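You operate a simulated robot arm through the tools that you are given. There is no shell and no other tool. Be economical: measure what you need, move in short steps, check, and stop when the job is done.

Carry out the task below with a simulated robot arm. There is one attempt and no reset: what you move stays moved.

Task
Take the white oil filter from the high shelf of the low rack and leave it on the top of the blue work table. Then put the 16 mm hose clamp box from the top of the cleaning cart on the top of the grey counter. Then pull the relay drawer open. The order counts. Set down upright: white oil filter, hose clamp box.

Only the result counts: the job must be done as asked and must still hold three seconds after the hand-in. Knocking over, shifting, dropping, spilling or breaking anything else fails it.

Robot
A 6-joint arm with a fingered hand on a trunk, on a base that drives. Base frame: it is fixed to the floor where the robot stands at the start and does not move with it; the origin is under the middle of the robot, x ahead of it, y to its left, z up. Lengths are in m, angles in degrees, forces in N, time in s.
With the tool pointing down near the work surface it reaches from about 0.24 to 0.5 m from the robot's upright axis, wherever it stands. Its first joint turns from -166.0 to 166.0 degrees. Places, roughly: hose clamp box [2, 1.75, 0.75]; relay drawer [3.8, -6.8, 0.7]; top of the blue work table [1.6, -4.3, 0.8]; top of the grey counter [-1.3, 2.1, 0.9]; white oil filter (7x7x9 cm) [0.5, 0, 0.9]. Payload 2.3 kg.
The tool frame sits at the grasp point between the pads (the TCP): z along the fingers, y along the line on which they close. The tips reach 0.022 m beyond it. Largest opening 0.112 m; the body of the gripper starts 0.06 m behind the TCP. The gripper is a hand of 3 fingers: y runs from the thumb to the fingers, the wrist lies at [0, 0, -0.218] in the tool frame, and closing takes about 1.5 s.
Orientation is that of the tool frame in the base frame, as a unit quaternion [w, x, y, z]. With the fingers straight down and closing along the base's y, the tool's x points along the base's -x, its y along +y and its z along -z.

Tools
- The arm moves only by the tool apply_moves. Its argument "increments" is a list of rows, each a list of 2 entries, a list of its own where there are three numbers: the shift along the tool's x, y, z in units of 30 mm (1.0 is 30 mm), then the turn, a rotation vector about the tool's x, y, z in units of 4 degrees (1.0 is 4 degrees). In form: [[[x, y, z], [wx, wy, wz]], ...]. A call has 1 to 12 rows; each row shifts and turns the commanded pose from where the row before left it, along the tool's axes as they then stand. "hand" is the closure in counts, from 0 (fully open) to 255 (shut), set as the call begins (left out, the last holds). A call with a number of a shift or a turn outside -1 to 1 is refused whole. A row lasts 0.2 s, in which the tool goes at most 0.05 m and 8.6 degrees; a call with a longer step from one row to the next is refused whole, and so is a gripper value outside its range. A pose out of reach is approached as far as the arm can. The call stops where the force on the tool passes 40 N (or 10 N more than at its start, if that is more) or the arm is blocked; 0.2 s more then pass. The fingers move at their own pace (about 0.072 m/s each) and stop on an object; they squeeze with about 27 N. The grip force told is the motor's: it shows also when the fingers shut on nothing. Time passes only in rows, and 0.2 s behind the last, so rows that do not move let the fingers close. It gives the time, the measured TCP pose, the force on the tool (base axes), the opening and the grip force at its end, in the units of the frame above (readings bear some noise), with the torque about the TCP (base axes, N m) and any sound that the robot's microphone picked up.
- Cameras (640 x 400 px; columns grow to the right, rows downward): "scene" is now at [0.002, 0.0941, 1.5798]; the picture's right is [-0.45, -0.89, 0.00], its down [-0.66, 0.34, -0.67] and it looks along [0.59, -0.30, -0.75] (base axes); focal length 286 px, centre (320, 200). "wrist" rides on the gripper at [0.066, 0.003, -0.08] in the tool frame; the picture's right is [-0.05, 1.00, 0.00], its down [-0.77, -0.04, -0.64] and it looks along [-0.64, -0.03, 0.77] (tool axes); focal length 275 px, centre (320, 200). There is no depth. A picture from a camera that has moved, and an enlarged one, comes with that camera's place and axes in the base frame and with its lens. The place of the scene camera against the robot may be out by one fixed shift of up to 0.018 m in any direction.
- get_image(camera): a new picture of that camera. It takes no simulated time.
- raise_lower(by): slides the trunk up (or, below 0, down) by that many m; the arm and the scene camera ride with it, the base frame stays. It gives what a move gives, with no picture.
- roll_base(legs): drives the robot by 1 to 6 legs, each [ahead, left, turn to the left] in m, m and degrees, along the robot's own axes; the way and the turn of a leg run together, so that a leg with both is an arc; at most 1.5 m and 180 degrees a leg. The arm and the cameras ride along, it lands a little off, and it stops where it bumps. It gives what a move gives.
- preshape(shape): the hand has 3 fingers and takes this shape, open, in about a second: jaw (thumb against the fingers, like two jaws); tri (thumb and two fingers); tip (a fingertip pinch); poke (one finger out to press); point (the index stretched); flat (the hand flat); cup (the hand cupped); fist (a fist). The gripper value then closes the fingers along that shape, each until it touches; the sizes above hold for jaw. It gives what a move gives, with no picture.
- pan_tilt(pan, tilt): turns the head with the scene camera to pan (to the left, within 155 degrees either way) and tilt (down, from -29 to 69), counted from straight ahead of the robot. It gives what a move gives.
- close_up(camera, box): a new picture of the part [left, top, right, bottom] of that camera's present view, enlarged. It takes no simulated time.
- sign_off(): hands the job in; it is judged then, once.

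Go step by step. Nothing tells you exact positions but the pictures and the camera data: compare them with the known pose of the tool, close in by small moves and look again before you grip or let go. The budget is 165 turns and 108 pictures, counting those below and the enlarged ones. Unless the task says otherwise, let go and move clear before handing in, and close with one line.

The tools are called after ">>>" as a command line: name --argument value ..., lists and objects as JSON in quotes. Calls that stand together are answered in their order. apply_moves: Moves the arm, as the interface text tells. Its arguments: {"type":"object","properties":{"increments":{"type":"array"},"hand":{"type":"number"}},"required":["increments"]} The other tools are called the same way: raise_lower (by) slides the trunk up or down; preshape (shape) gives the hand a shape; roll_base (legs) drives the base; pan_tilt (pan, tilt) turns the head that bears the scene camera; get_image (camera) takes a picture; close_up (camera, box) takes an enlarged picture of a part of a camera's view; sign_off () hands the job in.

At the start:

```text
t: 0.0
tool_pos: [0.3161, -0.0734, 1.1391]
orientation: [-0.001, 0.0, 1.0, -0.001]
contact_force: [0.7, -0.2, 0.1]
moment: [0.0, 0.0, 0.0]
grip_width: 0.1121
grasp_force: 0.1
shape: jaw
trunk travel left (down, up): [-0.5, 0.09]
robot x, y, heading: [-0.0006, -0.0057, 0.3]
head pan, tilt: [-27.1, 48.2]
```

scene: 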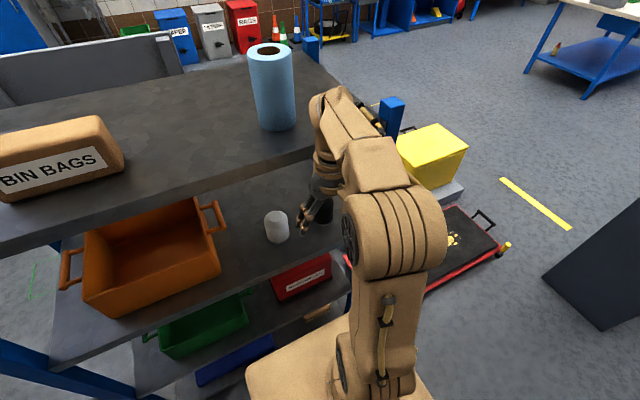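
wrist: 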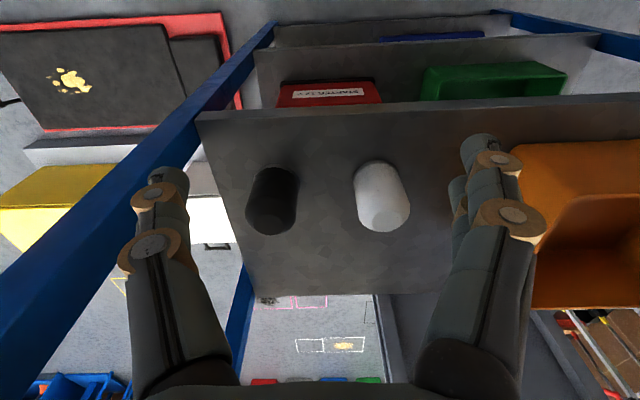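

The white filter stands at about [0.51, 0.0, 0.9], with a deck above it, so I need a tilted approach from the front. First I look around to map the room and to check the space behind me.

>>> pan_tilt --pan 150 --tilt 25

>>> get_image --camera "scene"

>>> pan_tilt --pan 70 --tilt 25

>>> get_image --camera "scene"

>>> pan_tilt --pan -140 --tilt 25

>>> get_image --camera "scene"

>>> pan_tilt --pan -70 --tilt 25

>>> get_image --camera "scene"

>>> pan_tilt --pan 0 --tilt 20

>>> get_image --camera "scene"

```text
t: 2.7
tool_pos: [0.3162, -0.0729, 1.1388]
orientation: [0.0, 0.0, 1.0, 0.0]
contact_force: [-0.2, 0.5, -0.4]
moment: [-0.02, 0.0, 0.01]
grip_width: 0.1118
grasp_force: 0.0
shape: jaw
trunk travel left (down, up): [-0.5, 0.09]
robot x, y, heading: [-0.002, 0.0006, -0.2]
head pan, tilt: [150.0, 25.0]
```

```text
105 pictures are left
camera scene: at [-0.1477, 0.1759, 1.6149], right [0.5, 0.87, 0.0], down [0.37, -0.21, -0.91], along [-0.78, 0.45, -0.42], focal length 286 px, centre (320, 200)
```

scene: 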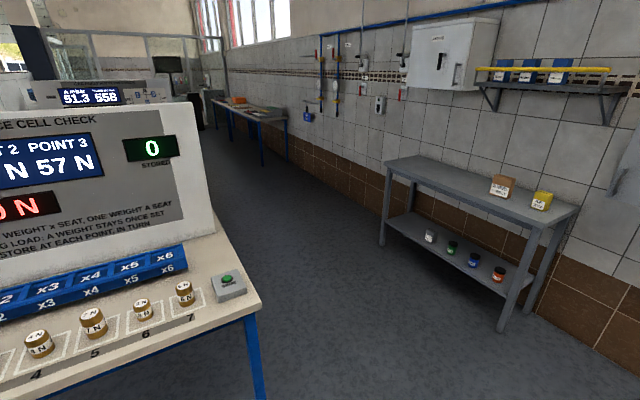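

```text
t: 4.2
tool_pos: [0.3172, -0.0731, 1.1403]
orientation: [0.001, -0.001, 1.0, 0.0]
contact_force: [0.4, -0.2, 0.3]
moment: [0.01, -0.03, -0.01]
grip_width: 0.112
grasp_force: 0.0
shape: jaw
trunk travel left (down, up): [-0.5, 0.09]
robot x, y, heading: [0.0011, 0.0005, -0.1]
head pan, tilt: [70.0, 25.0]
```

```text
104 pictures are left
camera scene: at [-0.0365, 0.2164, 1.6149], right [0.94, -0.34, 0.0], down [-0.14, -0.4, -0.91], along [0.31, 0.85, -0.42], focal length 286 px, centre (320, 200)
```

scene: 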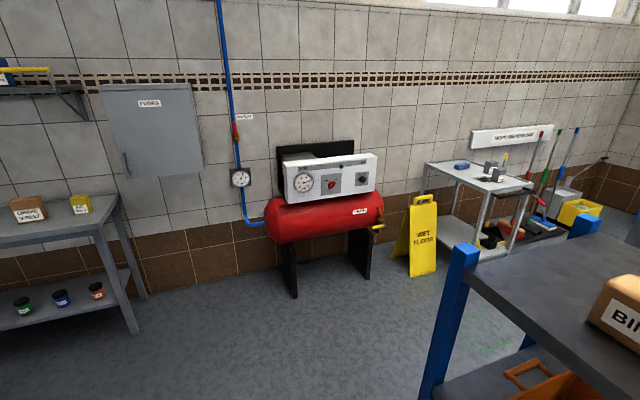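

```text
t: 7.2
tool_pos: [0.3156, -0.0731, 1.1404]
orientation: [0.0, 0.001, 1.0, 0.0]
contact_force: [0.3, -0.3, 0.8]
moment: [0.01, -0.01, 0.03]
grip_width: 0.1119
grasp_force: 0.0
shape: jaw
trunk travel left (down, up): [-0.5, 0.09]
robot x, y, heading: [0.0005, -0.0067, -0.1]
head pan, tilt: [-140.0, 25.0]
```

```text
103 pictures are left
camera scene: at [-0.1385, 0.0706, 1.6149], right [-0.64, 0.77, 0.0], down [0.32, 0.27, -0.91], along [-0.69, -0.58, -0.42], focal length 286 px, centre (320, 200)
```

scene: 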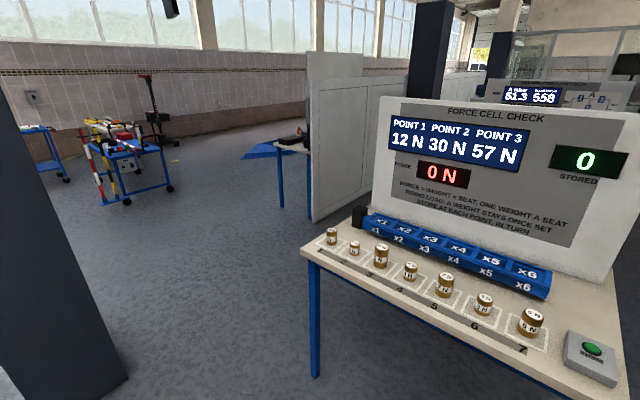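

```text
t: 8.6
tool_pos: [0.3163, -0.0735, 1.1403]
orientation: [0.0, -0.001, 1.0, 0.0]
contact_force: [-0.5, 0.5, 1.1]
moment: [-0.03, -0.02, -0.01]
grip_width: 0.1122
grasp_force: 0.1
shape: jaw
trunk travel left (down, up): [-0.5, 0.09]
robot x, y, heading: [-0.0025, -0.0038, -0.3]
head pan, tilt: [-70.0, 25.0]
```

```text
102 pictures are left
camera scene: at [-0.0365, 0.0432, 1.6149], right [-0.94, -0.34, 0.0], down [-0.14, 0.4, -0.91], along [0.31, -0.85, -0.42], focal length 286 px, centre (320, 200)
```

scene: 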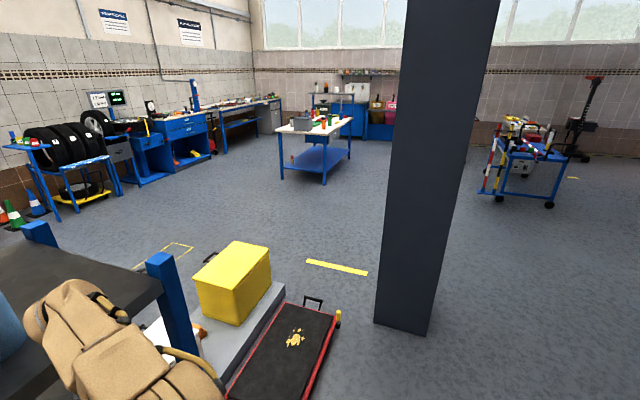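

```text
t: 10.1
tool_pos: [0.3172, -0.0727, 1.1392]
orientation: [0.0, 0.0, 1.0, 0.0]
contact_force: [0.1, 0.2, 0.0]
moment: [-0.03, 0.01, -0.02]
grip_width: 0.1122
grasp_force: 0.1
shape: jaw
trunk travel left (down, up): [-0.5, 0.09]
robot x, y, heading: [-0.0032, 0.0007, -0.0]
head pan, tilt: [0.0, 20.0]
```

```text
101 pictures are left
camera scene: at [0.0252, 0.1297, 1.623], right [0.0, -1.0, 0.0], down [-0.34, 0.0, -0.94], along [0.94, 0.0, -0.34], focal length 286 px, centre (320, 200)
```

scene: 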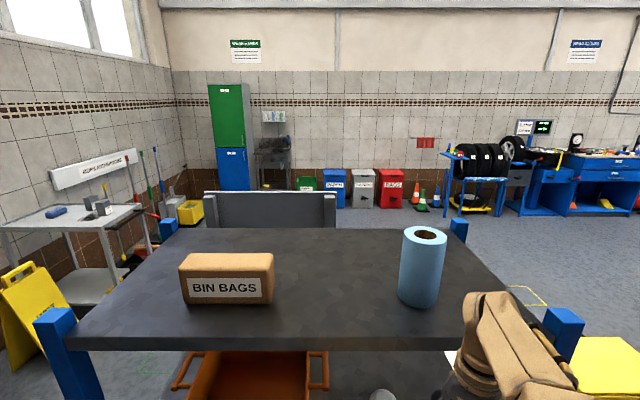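

A bench stands about 0.9 m behind me, the deck edge is at x≈0.40, z≈1.21, and the route to the right goes around the trolley. I back up 0.2 m and tilt the tool to 30° below horizontal.

>>> roll_base --legs '[[-0.22, 0, 0]]'

>>> apply_moves --increments '[[[-1, 0, 0], [0, -1, 0]], [[-1, 0, 0], [0, -1, 0]], [[-1, 0, 0], [0, -1, 0]], [[-1, 0, 0], [0, -1, 0]], [[0, 0, 0], [0, -1, 0]], [[0, 0, 0], [0, -1, 0]], [[0, 0, 0], [0, -1, 0]], [[0, 0, 0], [0, -1, 0]], [[0, 0, 0], [0, -1, 0]], [[0, 0, 0], [0, -1, 0]], [[0, 0, 0], [0, -1, 0]], [[0, 0, 0], [0, -1, 0]]]'

>>> pan_tilt --pan -20 --tilt 45

>>> get_image --camera "scene"

>>> get_image --camera "wrist"

```text
t: 11.8
tool_pos: [0.0946, -0.073, 1.1399]
orientation: [0.0, 0.0, 1.0, 0.0]
contact_force: [-0.1, 0.0, -0.5]
moment: [-0.03, 0.01, -0.03]
grip_width: 0.112
grasp_force: 0.0
shape: jaw
trunk travel left (down, up): [-0.5, 0.09]
robot x, y, heading: [-0.2206, -0.0018, 0.0]
head pan, tilt: [0.0, 20.0]
```

```text
t: 14.3
tool_pos: [0.2128, -0.074, 1.1518]
orientation: [0.408, -0.001, 0.913, 0.0]
contact_force: [-0.2, -0.4, 0.6]
moment: [0.04, -0.01, 0.01]
grip_width: 0.1119
grasp_force: 0.0
shape: jaw
trunk travel left (down, up): [-0.5, 0.09]
robot x, y, heading: [-0.222, -0.0019, 0.2]
head pan, tilt: [0.0, 20.0]
```

```text
t: 15.2
tool_pos: [0.2131, -0.0733, 1.152]
orientation: [0.406, 0.001, 0.914, -0.001]
contact_force: [0.1, 0.2, 0.4]
moment: [-0.02, -0.02, 0.0]
grip_width: 0.1119
grasp_force: 0.1
shape: jaw
trunk travel left (down, up): [-0.5, 0.09]
robot x, y, heading: [-0.2228, 0.001, -0.0]
head pan, tilt: [-20.0, 45.0]
```

```text
100 pictures are left
camera scene: at [-0.2136, 0.102, 1.5844], right [-0.34, -0.94, 0.0], down [-0.66, 0.24, -0.71], along [0.67, -0.24, -0.71], focal length 286 px, centre (320, 200)
```

scene: 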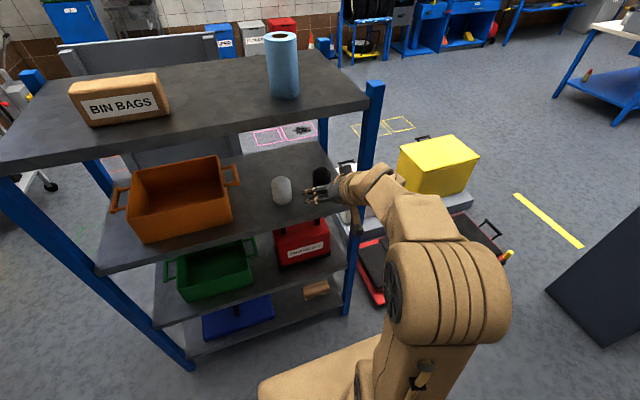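

```text
99 pictures are left
camera wrist: at [0.11, -0.0705, 1.1575], right [0.03, 1.0, 0.03], down [0.04, -0.04, 1.0], along [1.0, -0.03, -0.04], focal length 275 px, centre (320, 200)
```

wrist: 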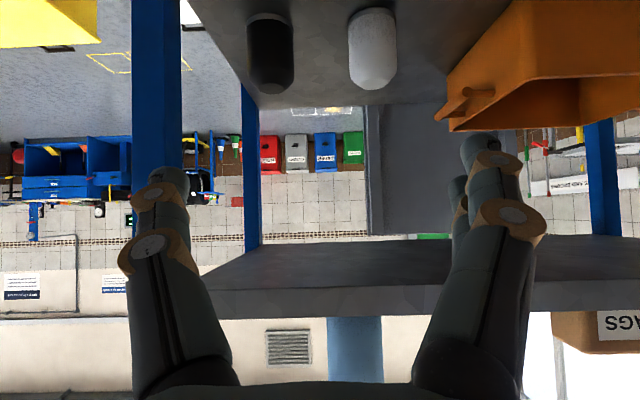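

The tool now points about 42° down. I lower it to filter height, line it up in y and look again.

>>> apply_moves --increments '[[[0.733, 0.317, 0.66], [0, 0, 0]], [[0.733, 0.317, 0.66], [0, 0, 0]], [[0.733, 0.317, 0.66], [0, 0, 0]], [[0.733, 0.317, 0.66], [0, 0, 0]], [[0.733, 0.317, 0.66], [0, 0, 0]], [[0.733, 0.317, 0.66], [0, 0, 0]], [[0.733, 0.317, 0.66], [0, 0, 0]], [[0.733, 0.317, 0.66], [0, 0, 0]]]'

>>> get_image --camera "wrist"

>>> get_image --camera "scene"

```text
t: 17.0
tool_pos: [0.2314, 0.0144, 0.9851]
orientation: [0.407, -0.001, 0.914, 0.002]
contact_force: [0.5, -0.6, -0.2]
moment: [-0.01, 0.0, -0.01]
grip_width: 0.1118
grasp_force: 0.0
shape: jaw
out of reach, approached as far as the arm can: row 2, 3, 4, 5, 6
trunk travel left (down, up): [-0.5, 0.09]
robot x, y, heading: [-0.2242, -0.0011, 0.0]
head pan, tilt: [-20.0, 45.0]
```

```text
98 pictures are left
camera wrist: at [0.1289, 0.0172, 0.9899], right [0.03, 1.0, 0.04], down [0.04, -0.04, 1.0], along [1.0, -0.03, -0.04], focal length 275 px, centre (320, 200)
```

wrist: 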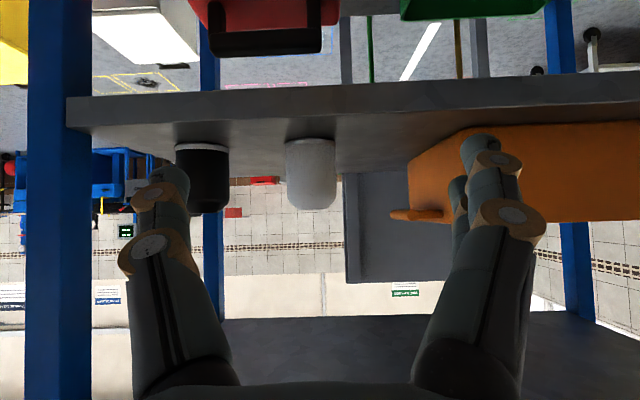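

```text
97 pictures are left
camera scene: at [-0.2134, 0.1019, 1.5844], right [-0.34, -0.94, 0.0], down [-0.66, 0.24, -0.71], along [0.66, -0.24, -0.71], focal length 286 px, centre (320, 200)
```

scene: 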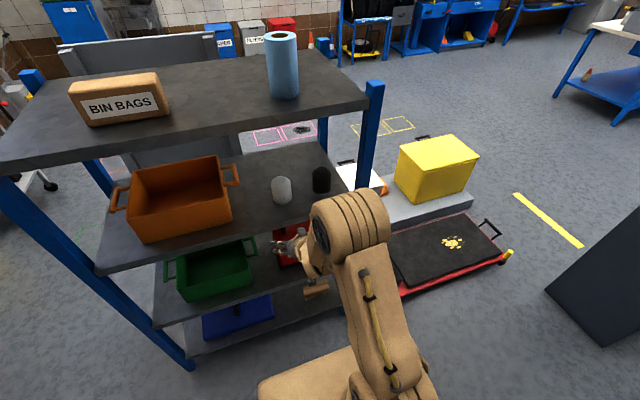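

The arm couldn't get lower this close to the trunk. The filter is at about [0.507, -0.006, 0.94], so I move forward and down toward it in a short step.

>>> apply_moves --increments '[[[-0.31, -0.167, 0.84], [0, 0, 0]], [[-0.31, -0.167, 0.84], [0, 0, 0]], [[-0.31, -0.167, 0.84], [0, 0, 0]], [[-0.31, -0.167, 0.84], [0, 0, 0]]]'

>>> get_image --camera "wrist"

```text
t: 18.0
tool_pos: [0.3314, -0.0053, 0.9452]
orientation: [0.407, 0.0, 0.914, 0.0]
contact_force: [0.0, 0.5, 0.0]
moment: [0.02, -0.02, -0.03]
grip_width: 0.1114
grasp_force: 0.0
shape: jaw
trunk travel left (down, up): [-0.5, 0.09]
robot x, y, heading: [-0.2204, -0.0, 0.2]
head pan, tilt: [-20.0, 45.0]
```

```text
96 pictures are left
camera wrist: at [0.2293, -0.0036, 0.9501], right [0.03, 1.0, 0.03], down [0.04, -0.04, 1.0], along [1.0, -0.03, -0.04], focal length 275 px, centre (320, 200)
```

wrist: 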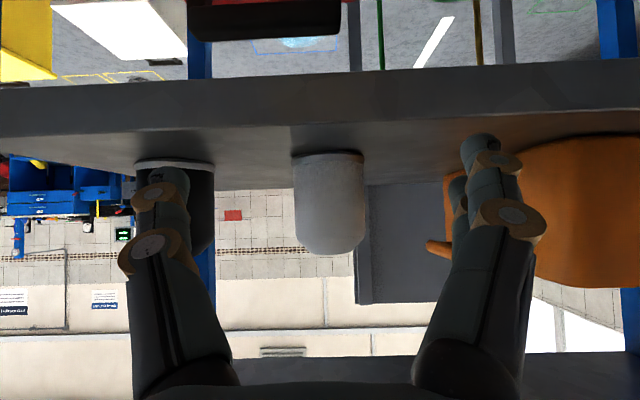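

Lined up: the filter is at about [0.502, -0.002, 0.945]. I advance until it is between the pads.

>>> apply_moves --increments '[[[-0.632, 0.02, 0.7], [0, 0, 0]], [[-0.632, 0.02, 0.7], [0, 0, 0]], [[-0.632, 0.02, 0.7], [0, 0, 0]], [[-0.632, 0.02, 0.7], [0, 0, 0]], [[-0.632, 0.02, 0.7], [0, 0, 0]]]'

>>> get_image --camera "wrist"

>>> get_image --camera "scene"

```text
t: 19.2
tool_pos: [0.4399, -0.0024, 0.9475]
orientation: [0.406, -0.001, 0.914, 0.0]
contact_force: [-0.6, 0.7, 0.1]
moment: [0.0, 0.04, -0.01]
grip_width: 0.1121
grasp_force: 0.1
shape: jaw
out of reach, approached as far as the arm can: row 4, 5
trunk travel left (down, up): [-0.5, 0.09]
robot x, y, heading: [-0.2201, -0.0019, -0.1]
head pan, tilt: [-20.0, 45.0]
```

```text
95 pictures are left
camera wrist: at [0.3364, 0.0001, 0.9517], right [0.03, 1.0, 0.03], down [0.04, -0.04, 1.0], along [1.0, -0.03, -0.05], focal length 275 px, centre (320, 200)
```

wrist: 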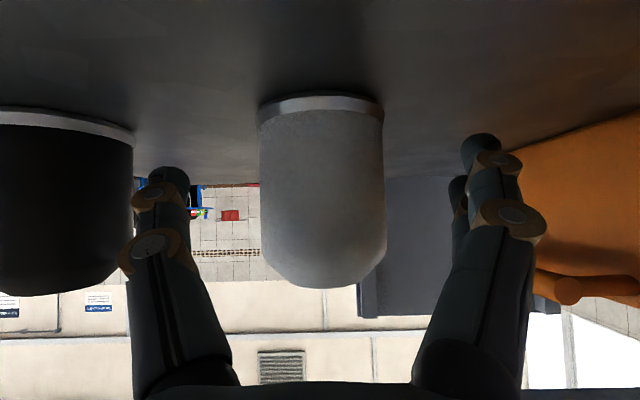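

```text
94 pictures are left
camera scene: at [-0.214, 0.1019, 1.5843], right [-0.34, -0.94, 0.0], down [-0.66, 0.24, -0.71], along [0.66, -0.24, -0.71], focal length 286 px, centre (320, 200)
```

scene: 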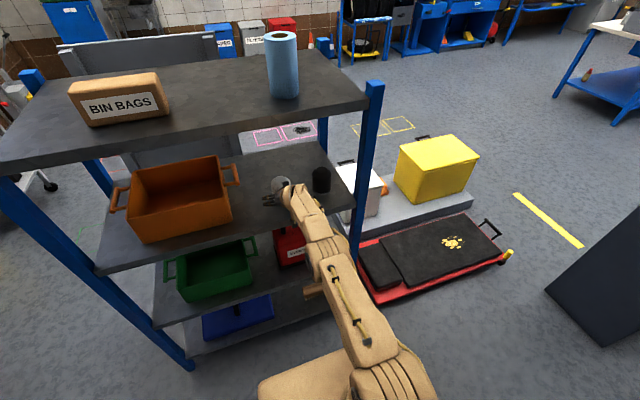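

The arm is at full stretch but lined up, so the base covers the remaining ~5.5 cm, and then I close the fingers.

>>> roll_base --legs '[[0.055, 0, 0]]'

>>> get_image --camera "wrist"

```text
t: 20.2
tool_pos: [0.4972, -0.0026, 0.9459]
orientation: [0.406, -0.001, 0.914, 0.001]
contact_force: [0.6, 0.5, 0.0]
moment: [0.01, 0.01, 0.02]
grip_width: 0.112
grasp_force: 0.1
shape: jaw
trunk travel left (down, up): [-0.5, 0.09]
robot x, y, heading: [-0.167, 0.0001, 0.0]
head pan, tilt: [-20.0, 45.0]
```

```text
93 pictures are left
camera wrist: at [0.3931, 0.0, 0.9514], right [0.03, 1.0, 0.03], down [0.04, -0.04, 1.0], along [1.0, -0.03, -0.05], focal length 275 px, centre (320, 200)
```

wrist: 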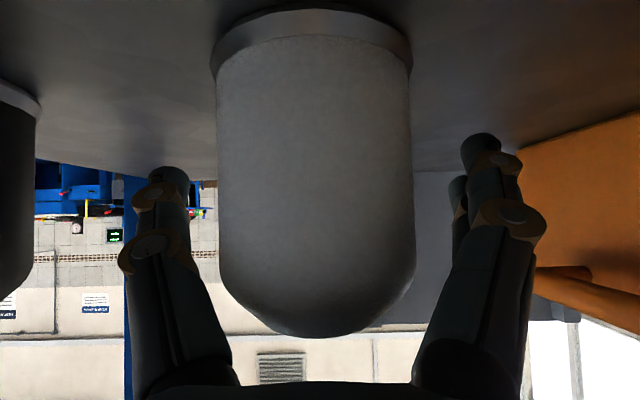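

The filter sits between the fingers. Closing.

>>> apply_moves --increments '[[[0, 0, 0], [0, 0, 0]], [[0, 0, 0], [0, 0, 0]], [[0, 0, 0], [0, 0, 0]], [[0, 0, 0], [0, 0, 0]], [[0, 0, 0], [0, 0, 0]], [[0, 0, 0], [0, 0, 0]], [[0, 0, 0], [0, 0, 0]], [[0, 0, 0], [0, 0, 0]], [[0, 0, 0], [0, 0, 0]]]' --hand 255

>>> get_image --camera "wrist"

```text
t: 22.2
tool_pos: [0.4965, -0.0026, 0.9463]
orientation: [0.407, 0.0, 0.914, 0.0]
contact_force: [1.0, 0.3, -0.4]
moment: [0.04, -0.07, -0.02]
grip_width: 0.044
grasp_force: 27.1
shape: jaw
trunk travel left (down, up): [-0.5, 0.09]
robot x, y, heading: [-0.1705, 0.0018, -0.2]
head pan, tilt: [-20.0, 45.0]
```

```text
92 pictures are left
camera wrist: at [0.3924, 0.0, 0.9518], right [0.03, 1.0, 0.03], down [0.04, -0.04, 1.0], along [1.0, -0.03, -0.04], focal length 275 px, centre (320, 200)
```

wrist: 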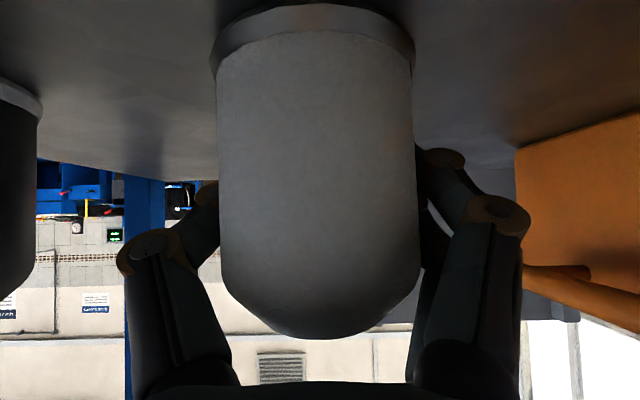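

Grip is firm. I lift 4 cm straight up and check.

>>> apply_moves --increments '[[[-0.372, 0, -0.335], [0, 0, 0]], [[-0.372, 0, -0.335], [0, 0, 0]], [[-0.372, 0, -0.335], [0, 0, 0]], [[0, 0, 0], [0, 0, 0]]]'

>>> get_image --camera "wrist"

```text
t: 23.2
tool_pos: [0.4971, -0.0039, 0.9927]
orientation: [0.407, 0.0, 0.914, 0.0]
contact_force: [-0.3, -0.1, -3.3]
moment: [-0.02, -0.01, -0.02]
grip_width: 0.0437
grasp_force: 27.0
shape: jaw
trunk travel left (down, up): [-0.5, 0.09]
robot x, y, heading: [-0.1681, 0.0004, 0.2]
head pan, tilt: [-20.0, 45.0]
```

```text
91 pictures are left
camera wrist: at [0.3928, -0.0002, 0.9976], right [0.03, 1.0, 0.03], down [0.04, -0.04, 1.0], along [1.0, -0.03, -0.04], focal length 275 px, centre (320, 200)
```

wrist: 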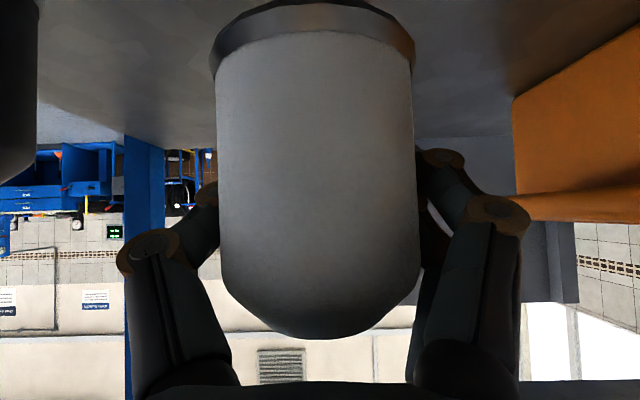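

The filter is held and lifted. I back away from the rack, then tuck the arm in a little.

>>> roll_base --legs '[[-0.25, 0, 0]]'

>>> apply_moves --increments '[[[0.5, 0, -0.8], [0, 0, 0]], [[0.5, 0, -0.8], [0, 0, 0]], [[0.5, 0, -0.8], [0, 0, 0]], [[0.5, 0, -0.8], [0, 0, 0]], [[0, 0, 0], [0, 0, 0]]]'

>>> roll_base --legs '[[0, 0, -90]]'

>>> pan_tilt --pan 0 --tilt 35

>>> get_image --camera "scene"

```text
t: 25.0
tool_pos: [0.2467, -0.0031, 0.9927]
orientation: [0.407, -0.001, 0.913, 0.001]
contact_force: [0.1, -0.4, -2.5]
moment: [0.01, -0.01, -0.01]
grip_width: 0.0438
grasp_force: 27.1
shape: jaw
trunk travel left (down, up): [-0.5, 0.09]
robot x, y, heading: [-0.4168, -0.0022, 0.1]
head pan, tilt: [-20.0, 45.0]
```

```text
t: 26.2
tool_pos: [0.1356, -0.0035, 1.0138]
orientation: [0.407, 0.0, 0.913, 0.0]
contact_force: [0.3, 1.0, -3.5]
moment: [-0.01, -0.01, 0.0]
grip_width: 0.0436
grasp_force: 27.0
shape: jaw
trunk travel left (down, up): [-0.5, 0.09]
robot x, y, heading: [-0.415, -0.0029, -0.0]
head pan, tilt: [-20.0, 45.0]
```

```text
t: 30.4
tool_pos: [-0.4171, -0.5515, 1.0125]
orientation: [0.288, 0.645, 0.647, -0.287]
contact_force: [-0.6, 0.1, -2.4]
moment: [-0.03, -0.03, 0.02]
grip_width: 0.0433
grasp_force: 27.2
shape: jaw
trunk travel left (down, up): [-0.5, 0.09]
robot x, y, heading: [-0.4154, 0.0028, -89.7]
head pan, tilt: [-20.0, 45.0]
```

```text
t: 31.2
tool_pos: [-0.4169, -0.5517, 1.0136]
orientation: [0.287, 0.646, 0.647, -0.288]
contact_force: [-1.1, 0.6, -3.6]
moment: [-0.05, 0.0, 0.07]
grip_width: 0.0429
grasp_force: 27.0
shape: jaw
trunk travel left (down, up): [-0.5, 0.09]
robot x, y, heading: [-0.4185, 0.0011, -89.7]
head pan, tilt: [0.0, 35.0]
```

```text
90 pictures are left
camera scene: at [-0.2835, -0.039, 1.5991], right [-1.0, 0.0, 0.0], down [0.0, 0.57, -0.82], along [0.0, -0.82, -0.57], focal length 286 px, centre (320, 200)
```

scene: 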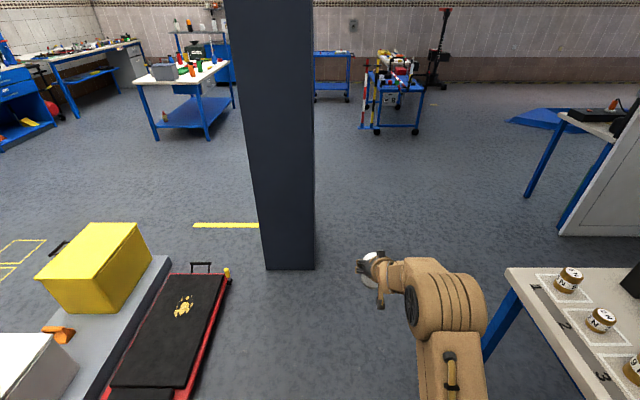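

The filter is held securely. The lane between the pillar and the bench is about 0.7 m wide, so I go through it along x≈-0.6.

>>> roll_base --legs '[[0, -0.19, 0], [1.2, 0, 0], [1.3, 0, 0]]'

>>> pan_tilt --pan 45 --tilt 25

>>> get_image --camera "scene"

```text
t: 44.6
tool_pos: [-0.6018, -3.0434, 1.0118]
orientation: [0.287, 0.647, 0.645, -0.288]
contact_force: [0.0, 0.9, -2.8]
moment: [-0.03, -0.02, 0.0]
grip_width: 0.0429
grasp_force: 27.0
shape: jaw
trunk travel left (down, up): [-0.5, 0.09]
robot x, y, heading: [-0.5974, -2.4898, -90.2]
head pan, tilt: [0.0, 35.0]
```

```text
t: 45.7
tool_pos: [-0.6025, -3.0423, 1.0135]
orientation: [0.287, 0.647, 0.645, -0.289]
contact_force: [-0.8, -1.1, -1.8]
moment: [-0.03, -0.02, 0.02]
grip_width: 0.0428
grasp_force: 26.7
shape: jaw
trunk travel left (down, up): [-0.5, 0.09]
robot x, y, heading: [-0.5963, -2.4915, -90.2]
head pan, tilt: [45.0, 25.0]
```

```text
89 pictures are left
camera scene: at [-0.3994, -2.508, 1.6149], right [-0.71, -0.7, 0.0], down [-0.3, 0.3, -0.91], along [0.64, -0.64, -0.42], focal length 286 px, centre (320, 200)
```

scene: 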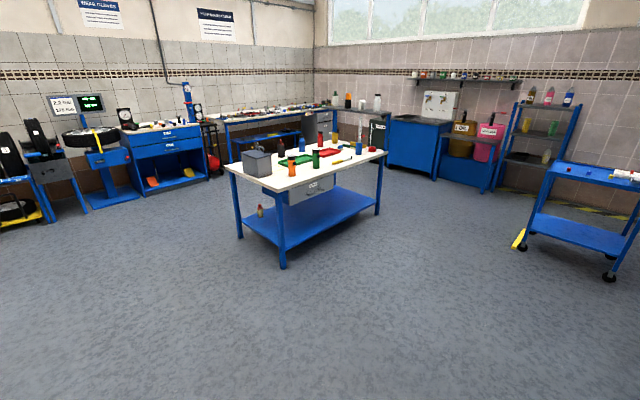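

The blue table spans x≈1.15–1.95 and y≈-3.6–-5.05. Its near corner looks free, so I drive up to its west side and look closer.

>>> roll_base --legs '[[0.66, 0.52, 0], [0.66, 0.52, 0], [0, 0, 90]]'

>>> pan_tilt --pan -10 --tilt 40

>>> get_image --camera "scene"

```text
t: 58.1
tool_pos: [0.9864, -3.8312, 1.0141]
orientation: [0.406, 0.005, 0.914, -0.003]
contact_force: [0.6, 0.0, -2.7]
moment: [-0.04, -0.01, 0.02]
grip_width: 0.0422
grasp_force: 27.2
shape: jaw
trunk travel left (down, up): [-0.5, 0.09]
robot x, y, heading: [0.441, -3.822, -0.7]
head pan, tilt: [45.0, 25.0]
```

```text
t: 59.3
tool_pos: [0.9869, -3.8323, 1.0128]
orientation: [0.407, 0.005, 0.914, -0.003]
contact_force: [-1.4, 0.5, -2.3]
moment: [0.02, -0.01, 0.02]
grip_width: 0.0423
grasp_force: 26.8
shape: jaw
trunk travel left (down, up): [-0.5, 0.09]
robot x, y, heading: [0.4353, -3.821, -0.7]
head pan, tilt: [-10.0, 40.0]
```

```text
88 pictures are left
camera scene: at [0.4538, -3.7073, 1.5916], right [-0.18, -0.98, 0.0], down [-0.63, 0.12, -0.77], along [0.75, -0.14, -0.64], focal length 286 px, centre (320, 200)
```

scene: 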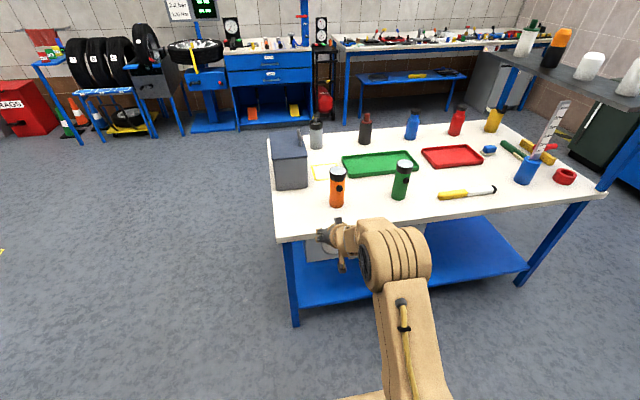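

The free spot is the near-left corner of the table, around [1.26, -3.785], left of the orange bottle. I drive closer and check the grip with the wrist camera.

>>> roll_base --legs '[[0.2, 0.045, 0.7]]'

>>> get_image --camera "wrist"

>>> get_image --camera "scene"

```text
t: 60.9
tool_pos: [1.1901, -3.781, 1.0122]
orientation: [0.406, 0.001, 0.914, 0.0]
contact_force: [0.5, 0.1, -2.9]
moment: [0.01, 0.0, -0.01]
grip_width: 0.0422
grasp_force: 27.3
shape: jaw
trunk travel left (down, up): [-0.5, 0.09]
robot x, y, heading: [0.636, -3.7802, 0.1]
head pan, tilt: [-10.0, 40.0]
```

```text
87 pictures are left
camera wrist: at [1.0857, -3.7786, 1.0177], right [0.03, 1.0, 0.03], down [0.04, -0.04, 1.0], along [1.0, -0.03, -0.05], focal length 275 px, centre (320, 200)
```

wrist: 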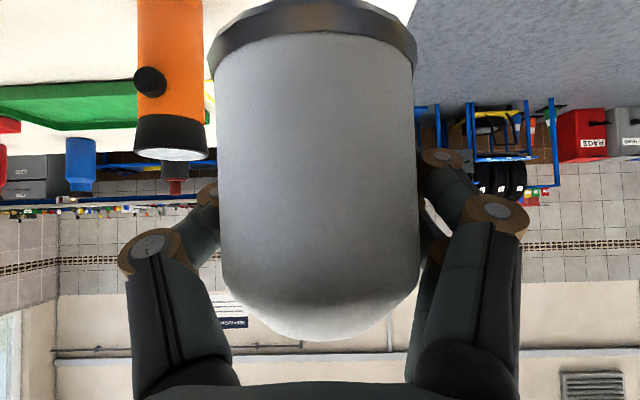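

```text
86 pictures are left
camera scene: at [0.6541, -3.6632, 1.5915], right [-0.17, -0.98, 0.0], down [-0.63, 0.11, -0.77], along [0.75, -0.13, -0.64], focal length 286 px, centre (320, 200)
```

scene: 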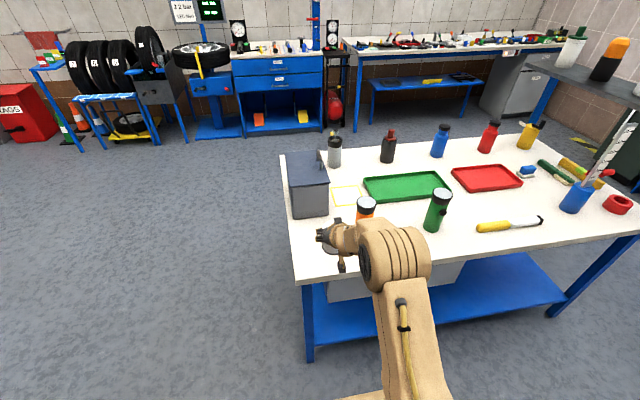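

Filter upright in the hand. I move to [1.245, -3.767] and descend most of the way.

>>> apply_moves --increments '[[[0.3125, 0.117, 0.898], [0, 0, 0]], [[0.3125, 0.117, 0.898], [0, 0, 0]], [[0.3125, 0.117, 0.898], [0, 0, 0]], [[0.3125, 0.117, 0.898], [0, 0, 0]], [[0, 0, 0], [0, 0, 0]]]'

>>> get_image --camera "wrist"

>>> close_up --camera "scene" --box '[240, 130, 480, 330]'

```text
t: 62.1
tool_pos: [1.2423, -3.7686, 0.9135]
orientation: [0.407, 0.001, 0.914, 0.0]
contact_force: [-0.5, 0.8, -2.9]
moment: [0.02, -0.02, 0.0]
grip_width: 0.0419
grasp_force: 27.1
shape: jaw
trunk travel left (down, up): [-0.5, 0.09]
robot x, y, heading: [0.6376, -3.7788, 0.2]
head pan, tilt: [-10.0, 40.0]
```

```text
85 pictures are left
camera wrist: at [1.1395, -3.7651, 0.9183], right [0.03, 1.0, 0.04], down [0.04, -0.04, 1.0], along [1.0, -0.03, -0.04], focal length 275 px, centre (320, 200)
```

wrist: 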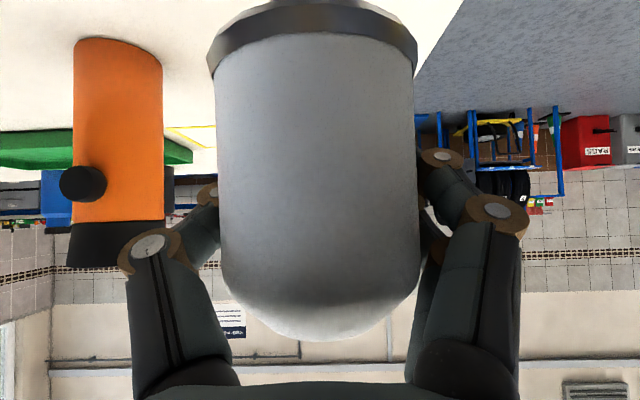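

```text
2.00 times, centred on (360, 230) of scene
camera zoom: at [0.6528, -3.6634, 1.5916], right [-0.17, -0.98, 0.0], down [-0.63, 0.11, -0.77], along [0.75, -0.13, -0.64], focal length 572 px, centre (240, 140)
```

zoom: 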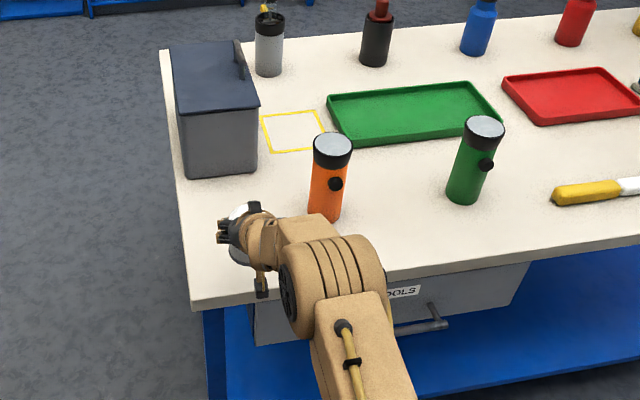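

Clear of the bottle. I descend gently in small steps, watching the force.

>>> apply_moves --increments '[[[0.124, 0, 0.111], [0, 0, 0]], [[0.124, 0, 0.111], [0, 0, 0]], [[0.124, 0, 0.111], [0, 0, 0]], [[0, 0, 0], [0, 0, 0]]]'

>>> apply_moves --increments '[[[0.124, 0, 0.111], [0, 0, 0]], [[0, 0, 0], [0, 0, 0]]]'

>>> apply_moves --increments '[[[0.124, 0, 0.111], [0, 0, 0]], [[0, 0, 0], [0, 0, 0]]]'

```text
t: 63.1
tool_pos: [1.2445, -3.767, 0.8985]
orientation: [0.406, 0.001, 0.914, 0.0]
contact_force: [0.2, 0.2, -2.3]
moment: [0.03, -0.05, 0.0]
grip_width: 0.0421
grasp_force: 27.4
shape: jaw
trunk travel left (down, up): [-0.5, 0.09]
robot x, y, heading: [0.6369, -3.779, -0.0]
head pan, tilt: [-10.0, 40.0]
```

```text
t: 63.7
tool_pos: [1.2427, -3.7665, 0.8927]
orientation: [0.406, 0.001, 0.914, 0.0]
contact_force: [0.8, -0.9, -2.9]
moment: [-0.05, -0.05, 0.0]
grip_width: 0.0421
grasp_force: 26.7
shape: jaw
trunk travel left (down, up): [-0.5, 0.09]
robot x, y, heading: [0.6426, -3.7767, 0.0]
head pan, tilt: [-10.0, 40.0]
```

```text
t: 64.3
tool_pos: [1.2429, -3.7661, 0.8876]
orientation: [0.406, 0.001, 0.914, 0.0]
contact_force: [0.1, 0.2, -3.6]
moment: [0.02, -0.06, -0.01]
grip_width: 0.042
grasp_force: 26.8
shape: jaw
trunk travel left (down, up): [-0.5, 0.09]
robot x, y, heading: [0.6362, -3.7799, 0.1]
head pan, tilt: [-10.0, 40.0]
```

>>> apply_moves --increments '[[[0.124, 0, 0.111], [0, 0, 0]], [[0, 0, 0], [0, 0, 0]]]'

>>> apply_moves --increments '[[[0.1, 0, 0.09], [0, 0, 0]], [[0, 0, 0], [0, 0, 0]]]'

>>> close_up --camera "scene" --box '[270, 190, 410, 290]'

```text
t: 64.9
tool_pos: [1.2428, -3.7678, 0.8836]
orientation: [0.407, 0.001, 0.914, 0.0]
contact_force: [0.0, 0.5, -3.2]
moment: [0.01, 0.0, 0.0]
grip_width: 0.0418
grasp_force: 27.6
shape: jaw
trunk travel left (down, up): [-0.5, 0.09]
robot x, y, heading: [0.6373, -3.7784, -0.2]
head pan, tilt: [-10.0, 40.0]
```

```text
t: 65.5
tool_pos: [1.2426, -3.7678, 0.8801]
orientation: [0.406, 0.0, 0.914, 0.0]
contact_force: [-0.8, 0.4, -3.6]
moment: [-0.01, -0.03, -0.04]
grip_width: 0.042
grasp_force: 27.5
shape: jaw
trunk travel left (down, up): [-0.5, 0.09]
robot x, y, heading: [0.635, -3.7805, -0.3]
head pan, tilt: [-10.0, 40.0]
```

```text
4.00 times, centred on (340, 240) of scene
camera zoom: at [0.6532, -3.6634, 1.5916], right [-0.17, -0.98, 0.0], down [-0.63, 0.11, -0.77], along [0.75, -0.13, -0.64], focal length 1144 px, centre (240, 40)
```

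zoom: 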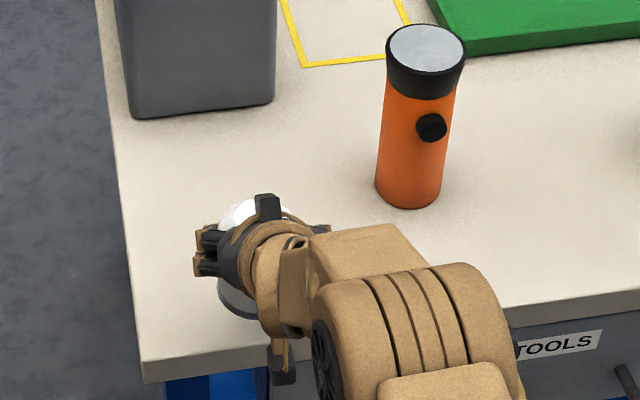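

No contact yet, so I keep lowering.

>>> apply_moves --increments '[[[0.1, 0, 0.09], [0, 0, 0]], [[0, 0, 0], [0, 0, 0]]]'

>>> apply_moves --increments '[[[0.1, 0, 0.09], [0, 0, 0]], [[0, 0, 0], [0, 0, 0]]]'

>>> apply_moves --increments '[[[0.1, 0, 0.09], [0, 0, 0]], [[0, 0, 0], [0, 0, 0]]]'

>>> apply_moves --increments '[[[0.1, 0, 0.09], [0, 0, 0]], [[0, 0, 0], [0, 0, 0]]]'

>>> get_image --camera "wrist"

```text
t: 66.1
tool_pos: [1.2434, -3.7682, 0.8752]
orientation: [0.406, 0.0, 0.914, 0.0]
contact_force: [-0.7, 0.2, -2.9]
moment: [0.0, -0.02, -0.02]
grip_width: 0.0418
grasp_force: 27.6
shape: jaw
trunk travel left (down, up): [-0.5, 0.09]
robot x, y, heading: [0.6382, -3.7793, -0.0]
head pan, tilt: [-10.0, 40.0]
```

```text
t: 66.7
tool_pos: [1.2436, -3.7684, 0.8716]
orientation: [0.406, 0.001, 0.914, -0.001]
contact_force: [-0.2, 1.1, -3.1]
moment: [0.0, -0.01, -0.02]
grip_width: 0.0422
grasp_force: 26.9
shape: jaw
trunk travel left (down, up): [-0.5, 0.09]
robot x, y, heading: [0.6396, -3.7775, 0.0]
head pan, tilt: [-10.0, 40.0]
```

```text
t: 67.3
tool_pos: [1.2432, -3.7675, 0.867]
orientation: [0.407, 0.001, 0.913, 0.0]
contact_force: [0.8, 0.0, -3.1]
moment: [-0.01, -0.02, -0.01]
grip_width: 0.042
grasp_force: 26.8
shape: jaw
trunk travel left (down, up): [-0.5, 0.09]
robot x, y, heading: [0.6365, -3.7805, -0.2]
head pan, tilt: [-10.0, 40.0]
```

```text
t: 67.9
tool_pos: [1.2436, -3.7688, 0.8629]
orientation: [0.406, 0.001, 0.914, -0.001]
contact_force: [0.4, -0.1, -3.4]
moment: [0.01, -0.05, -0.03]
grip_width: 0.0421
grasp_force: 27.1
shape: jaw
trunk travel left (down, up): [-0.5, 0.09]
robot x, y, heading: [0.6375, -3.785, 0.1]
head pan, tilt: [-10.0, 40.0]
```

```text
82 pictures are left
camera wrist: at [1.1397, -3.765, 0.8681], right [0.03, 1.0, 0.03], down [0.04, -0.04, 1.0], along [1.0, -0.03, -0.05], focal length 275 px, centre (320, 200)
```

wrist: 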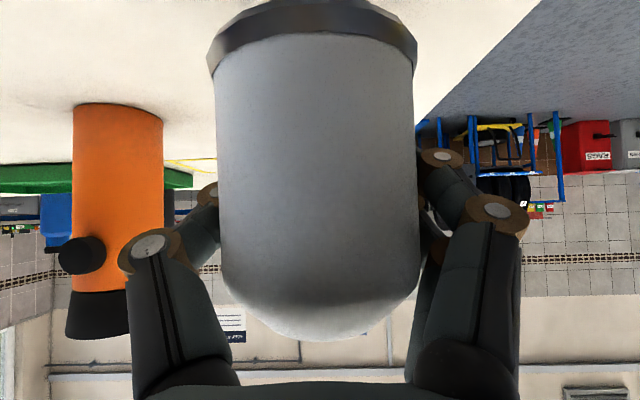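

>>> apply_moves --increments '[[[0.1, 0, 0.09], [0, 0, 0]], [[0, 0, 0], [0, 0, 0]]]'

>>> apply_moves --increments '[[[0.1, 0, 0.09], [0, 0, 0]], [[0, 0, 0], [0, 0, 0]]]'

>>> apply_moves --increments '[[[0.1, 0, 0.09], [0, 0, 0]], [[0, 0, 0], [0, 0, 0]]]'

>>> close_up --camera "scene" --box '[270, 190, 410, 290]'

```text
t: 68.5
tool_pos: [1.2435, -3.7686, 0.8597]
orientation: [0.407, 0.001, 0.913, 0.0]
contact_force: [0.0, -0.5, -2.8]
moment: [0.0, -0.01, 0.02]
grip_width: 0.0418
grasp_force: 26.8
shape: jaw
trunk travel left (down, up): [-0.5, 0.09]
robot x, y, heading: [0.6392, -3.7803, 0.1]
head pan, tilt: [-10.0, 40.0]
```

```text
t: 69.1
tool_pos: [1.2436, -3.769, 0.8543]
orientation: [0.407, 0.0, 0.913, 0.0]
contact_force: [0.2, -0.2, -3.0]
moment: [-0.01, -0.02, 0.03]
grip_width: 0.042
grasp_force: 27.0
shape: jaw
trunk travel left (down, up): [-0.5, 0.09]
robot x, y, heading: [0.6364, -3.7802, 0.0]
head pan, tilt: [-10.0, 40.0]
```

```text
t: 69.7
tool_pos: [1.2421, -3.7683, 0.8509]
orientation: [0.406, 0.001, 0.914, 0.0]
contact_force: [0.6, 0.2, -3.2]
moment: [-0.03, -0.04, 0.0]
grip_width: 0.0418
grasp_force: 27.3
shape: jaw
trunk travel left (down, up): [-0.5, 0.09]
robot x, y, heading: [0.6389, -3.7771, 0.1]
head pan, tilt: [-10.0, 40.0]
```

```text
4.00 times, centred on (340, 240) of scene
camera zoom: at [0.6532, -3.6634, 1.5916], right [-0.17, -0.98, 0.0], down [-0.63, 0.11, -0.77], along [0.75, -0.13, -0.64], focal length 1144 px, centre (240, 40)
```

zoom: 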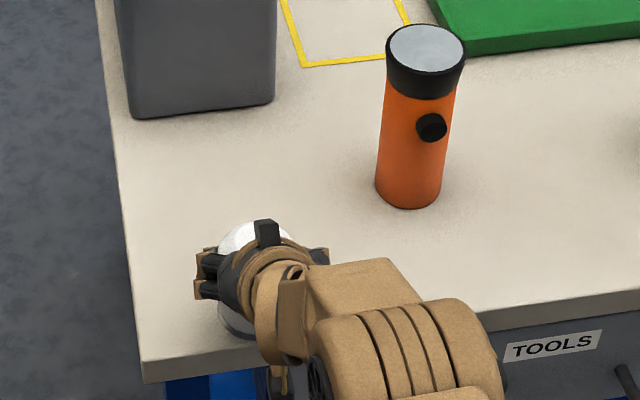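

The filter is still just above the table and close to the edge, so I shift 3.5 cm further onto it before setting down.

>>> apply_moves --increments '[[[-0.39, 0.1, 0.433], [0, 0, 0]], [[-0.39, 0.1, 0.433], [0, 0, 0]], [[0, 0, 0], [0, 0, 0]]]'

>>> apply_moves --increments '[[[0.1, 0, 0.09], [0, 0, 0]], [[0, 0, 0], [0, 0, 0]]]'

>>> apply_moves --increments '[[[0.1, 0, 0.09], [0, 0, 0]], [[0, 0, 0], [0, 0, 0]]]'

>>> close_up --camera "scene" --box '[270, 190, 410, 290]'

>>> get_image --camera "wrist"

```text
t: 70.5
tool_pos: [1.2756, -3.7534, 0.848]
orientation: [0.406, -0.01, 0.914, 0.017]
contact_force: [-0.4, -0.4, -3.1]
moment: [-0.01, -0.02, 0.01]
grip_width: 0.0418
grasp_force: 27.1
shape: jaw
out of reach, approached as far as the arm can: row 2
trunk travel left (down, up): [-0.5, 0.09]
robot x, y, heading: [0.6359, -3.7799, -0.0]
head pan, tilt: [-10.0, 40.0]
```

```text
t: 71.1
tool_pos: [1.2756, -3.7599, 0.8474]
orientation: [0.406, 0.001, 0.914, -0.001]
contact_force: [-0.4, 0.6, -3.3]
moment: [0.0, 0.02, 0.02]
grip_width: 0.0419
grasp_force: 26.8
shape: jaw
trunk travel left (down, up): [-0.5, 0.09]
robot x, y, heading: [0.6382, -3.7785, 0.2]
head pan, tilt: [-10.0, 40.0]
```

```text
t: 71.7
tool_pos: [1.2745, -3.7606, 0.8434]
orientation: [0.406, 0.0, 0.914, 0.0]
contact_force: [-0.3, -0.1, -2.5]
moment: [0.02, -0.05, 0.03]
grip_width: 0.042
grasp_force: 26.4
shape: jaw
out of reach, approached as far as the arm can: row 1
trunk travel left (down, up): [-0.5, 0.09]
robot x, y, heading: [0.6403, -3.7715, -0.2]
head pan, tilt: [-10.0, 40.0]
```

```text
4.00 times, centred on (340, 240) of scene
camera zoom: at [0.6533, -3.6634, 1.5916], right [-0.17, -0.98, 0.0], down [-0.63, 0.11, -0.77], along [0.75, -0.13, -0.64], focal length 1144 px, centre (240, 40)
```

zoom: 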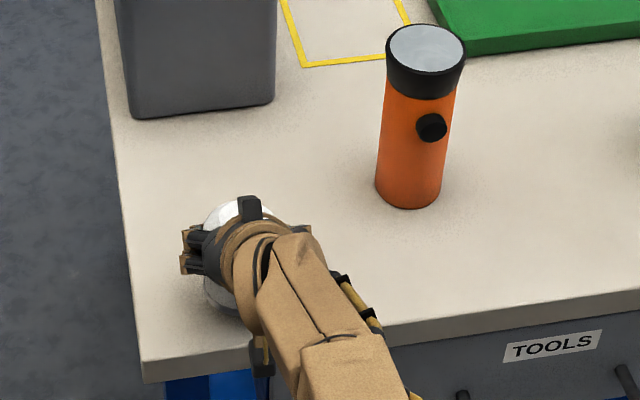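

```text
79 pictures are left
camera wrist: at [1.1712, -3.7577, 0.849], right [0.03, 1.0, 0.04], down [0.04, -0.04, 1.0], along [1.0, -0.03, -0.05], focal length 275 px, centre (320, 200)
```

wrist: 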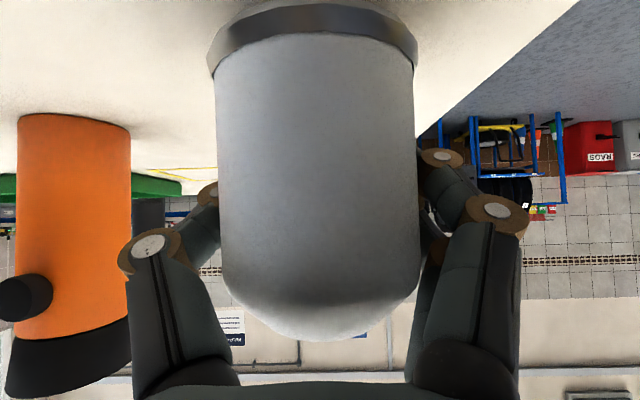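

I lower with the trunk now, which keeps the arm's reach.

>>> raise_lower --by -0.005

>>> raise_lower --by -0.004

>>> raise_lower --by -0.004

>>> close_up --camera "scene" --box '[270, 190, 410, 290]'

```text
t: 72.3
tool_pos: [1.2747, -3.7609, 0.8395]
orientation: [0.407, 0.001, 0.913, 0.0]
contact_force: [0.3, -0.4, -2.8]
moment: [0.03, -0.02, -0.03]
grip_width: 0.0419
grasp_force: 26.4
shape: jaw
trunk travel left (down, up): [-0.495, 0.095]
robot x, y, heading: [0.6348, -3.776, 0.1]
head pan, tilt: [-10.0, 40.0]
```

```text
t: 72.8
tool_pos: [1.2756, -3.7606, 0.8349]
orientation: [0.408, 0.001, 0.913, -0.001]
contact_force: [-0.3, 0.3, -2.8]
moment: [-0.02, -0.05, -0.02]
grip_width: 0.0415
grasp_force: 27.1
shape: jaw
trunk travel left (down, up): [-0.491, 0.099]
robot x, y, heading: [0.637, -3.7764, -0.2]
head pan, tilt: [-10.0, 40.0]
```

```text
t: 73.3
tool_pos: [1.2756, -3.7599, 0.8302]
orientation: [0.407, 0.002, 0.913, -0.001]
contact_force: [-0.5, 0.1, -2.2]
moment: [0.0, -0.02, 0.02]
grip_width: 0.0419
grasp_force: 27.0
shape: jaw
trunk travel left (down, up): [-0.487, 0.103]
robot x, y, heading: [0.6348, -3.7775, -0.1]
head pan, tilt: [-10.0, 40.0]
```

```text
4.00 times, centred on (340, 240) of scene
camera zoom: at [0.6532, -3.6634, 1.5785], right [-0.17, -0.98, 0.0], down [-0.63, 0.11, -0.77], along [0.75, -0.13, -0.64], focal length 1144 px, centre (240, 40)
```

zoom: 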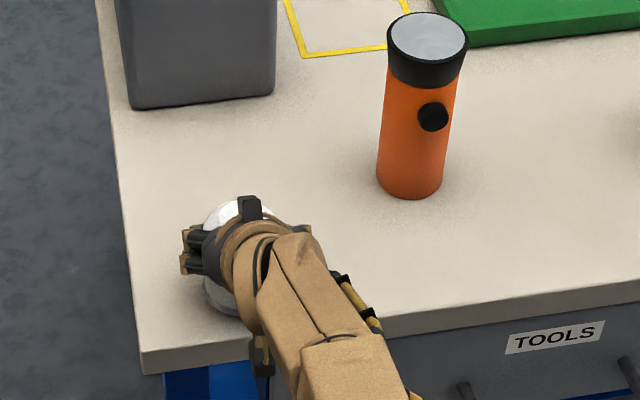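

>>> raise_lower --by -0.004

>>> raise_lower --by -0.003

>>> raise_lower --by -0.003

>>> get_image --camera "wrist"

```text
t: 73.8
tool_pos: [1.2747, -3.7607, 0.8282]
orientation: [0.407, 0.001, 0.914, -0.001]
contact_force: [-0.5, 0.2, -0.5]
moment: [0.0, -0.08, 0.01]
grip_width: 0.0422
grasp_force: 26.9
shape: jaw
trunk travel left (down, up): [-0.483, 0.107]
robot x, y, heading: [0.6371, -3.7774, -0.1]
head pan, tilt: [-10.0, 40.0]
```

```text
t: 74.4
tool_pos: [1.2741, -3.7604, 0.8274]
orientation: [0.408, 0.0, 0.913, 0.001]
contact_force: [-0.2, -0.1, 9.7]
moment: [0.04, -0.24, -0.01]
grip_width: 0.042
grasp_force: 26.9
shape: jaw
trunk travel left (down, up): [-0.48, 0.11]
robot x, y, heading: [0.6368, -3.7769, -0.1]
head pan, tilt: [-10.0, 40.0]
```

```text
t: 74.9
tool_pos: [1.275, -3.7607, 0.8252]
orientation: [0.409, 0.0, 0.912, -0.001]
contact_force: [0.5, 0.2, 22.9]
moment: [0.15, -0.45, 0.02]
grip_width: 0.0421
grasp_force: 26.7
shape: jaw
trunk travel left (down, up): [-0.477, 0.113]
robot x, y, heading: [0.6362, -3.7784, 0.2]
head pan, tilt: [-10.0, 40.0]
```

```text
77 pictures are left
camera wrist: at [1.1695, -3.7579, 0.8297], right [0.03, 1.0, 0.04], down [0.04, -0.04, 1.0], along [1.0, -0.03, -0.04], focal length 275 px, centre (320, 200)
```

wrist: 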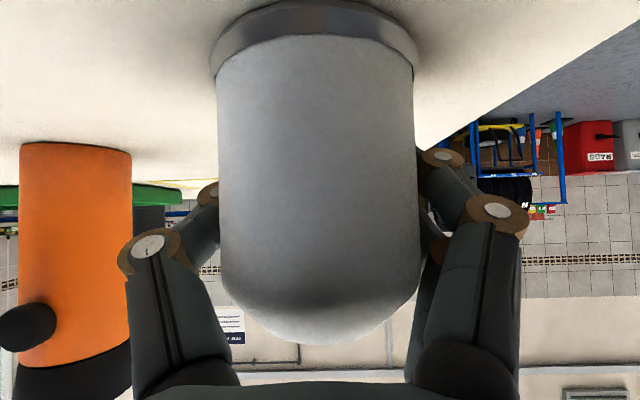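

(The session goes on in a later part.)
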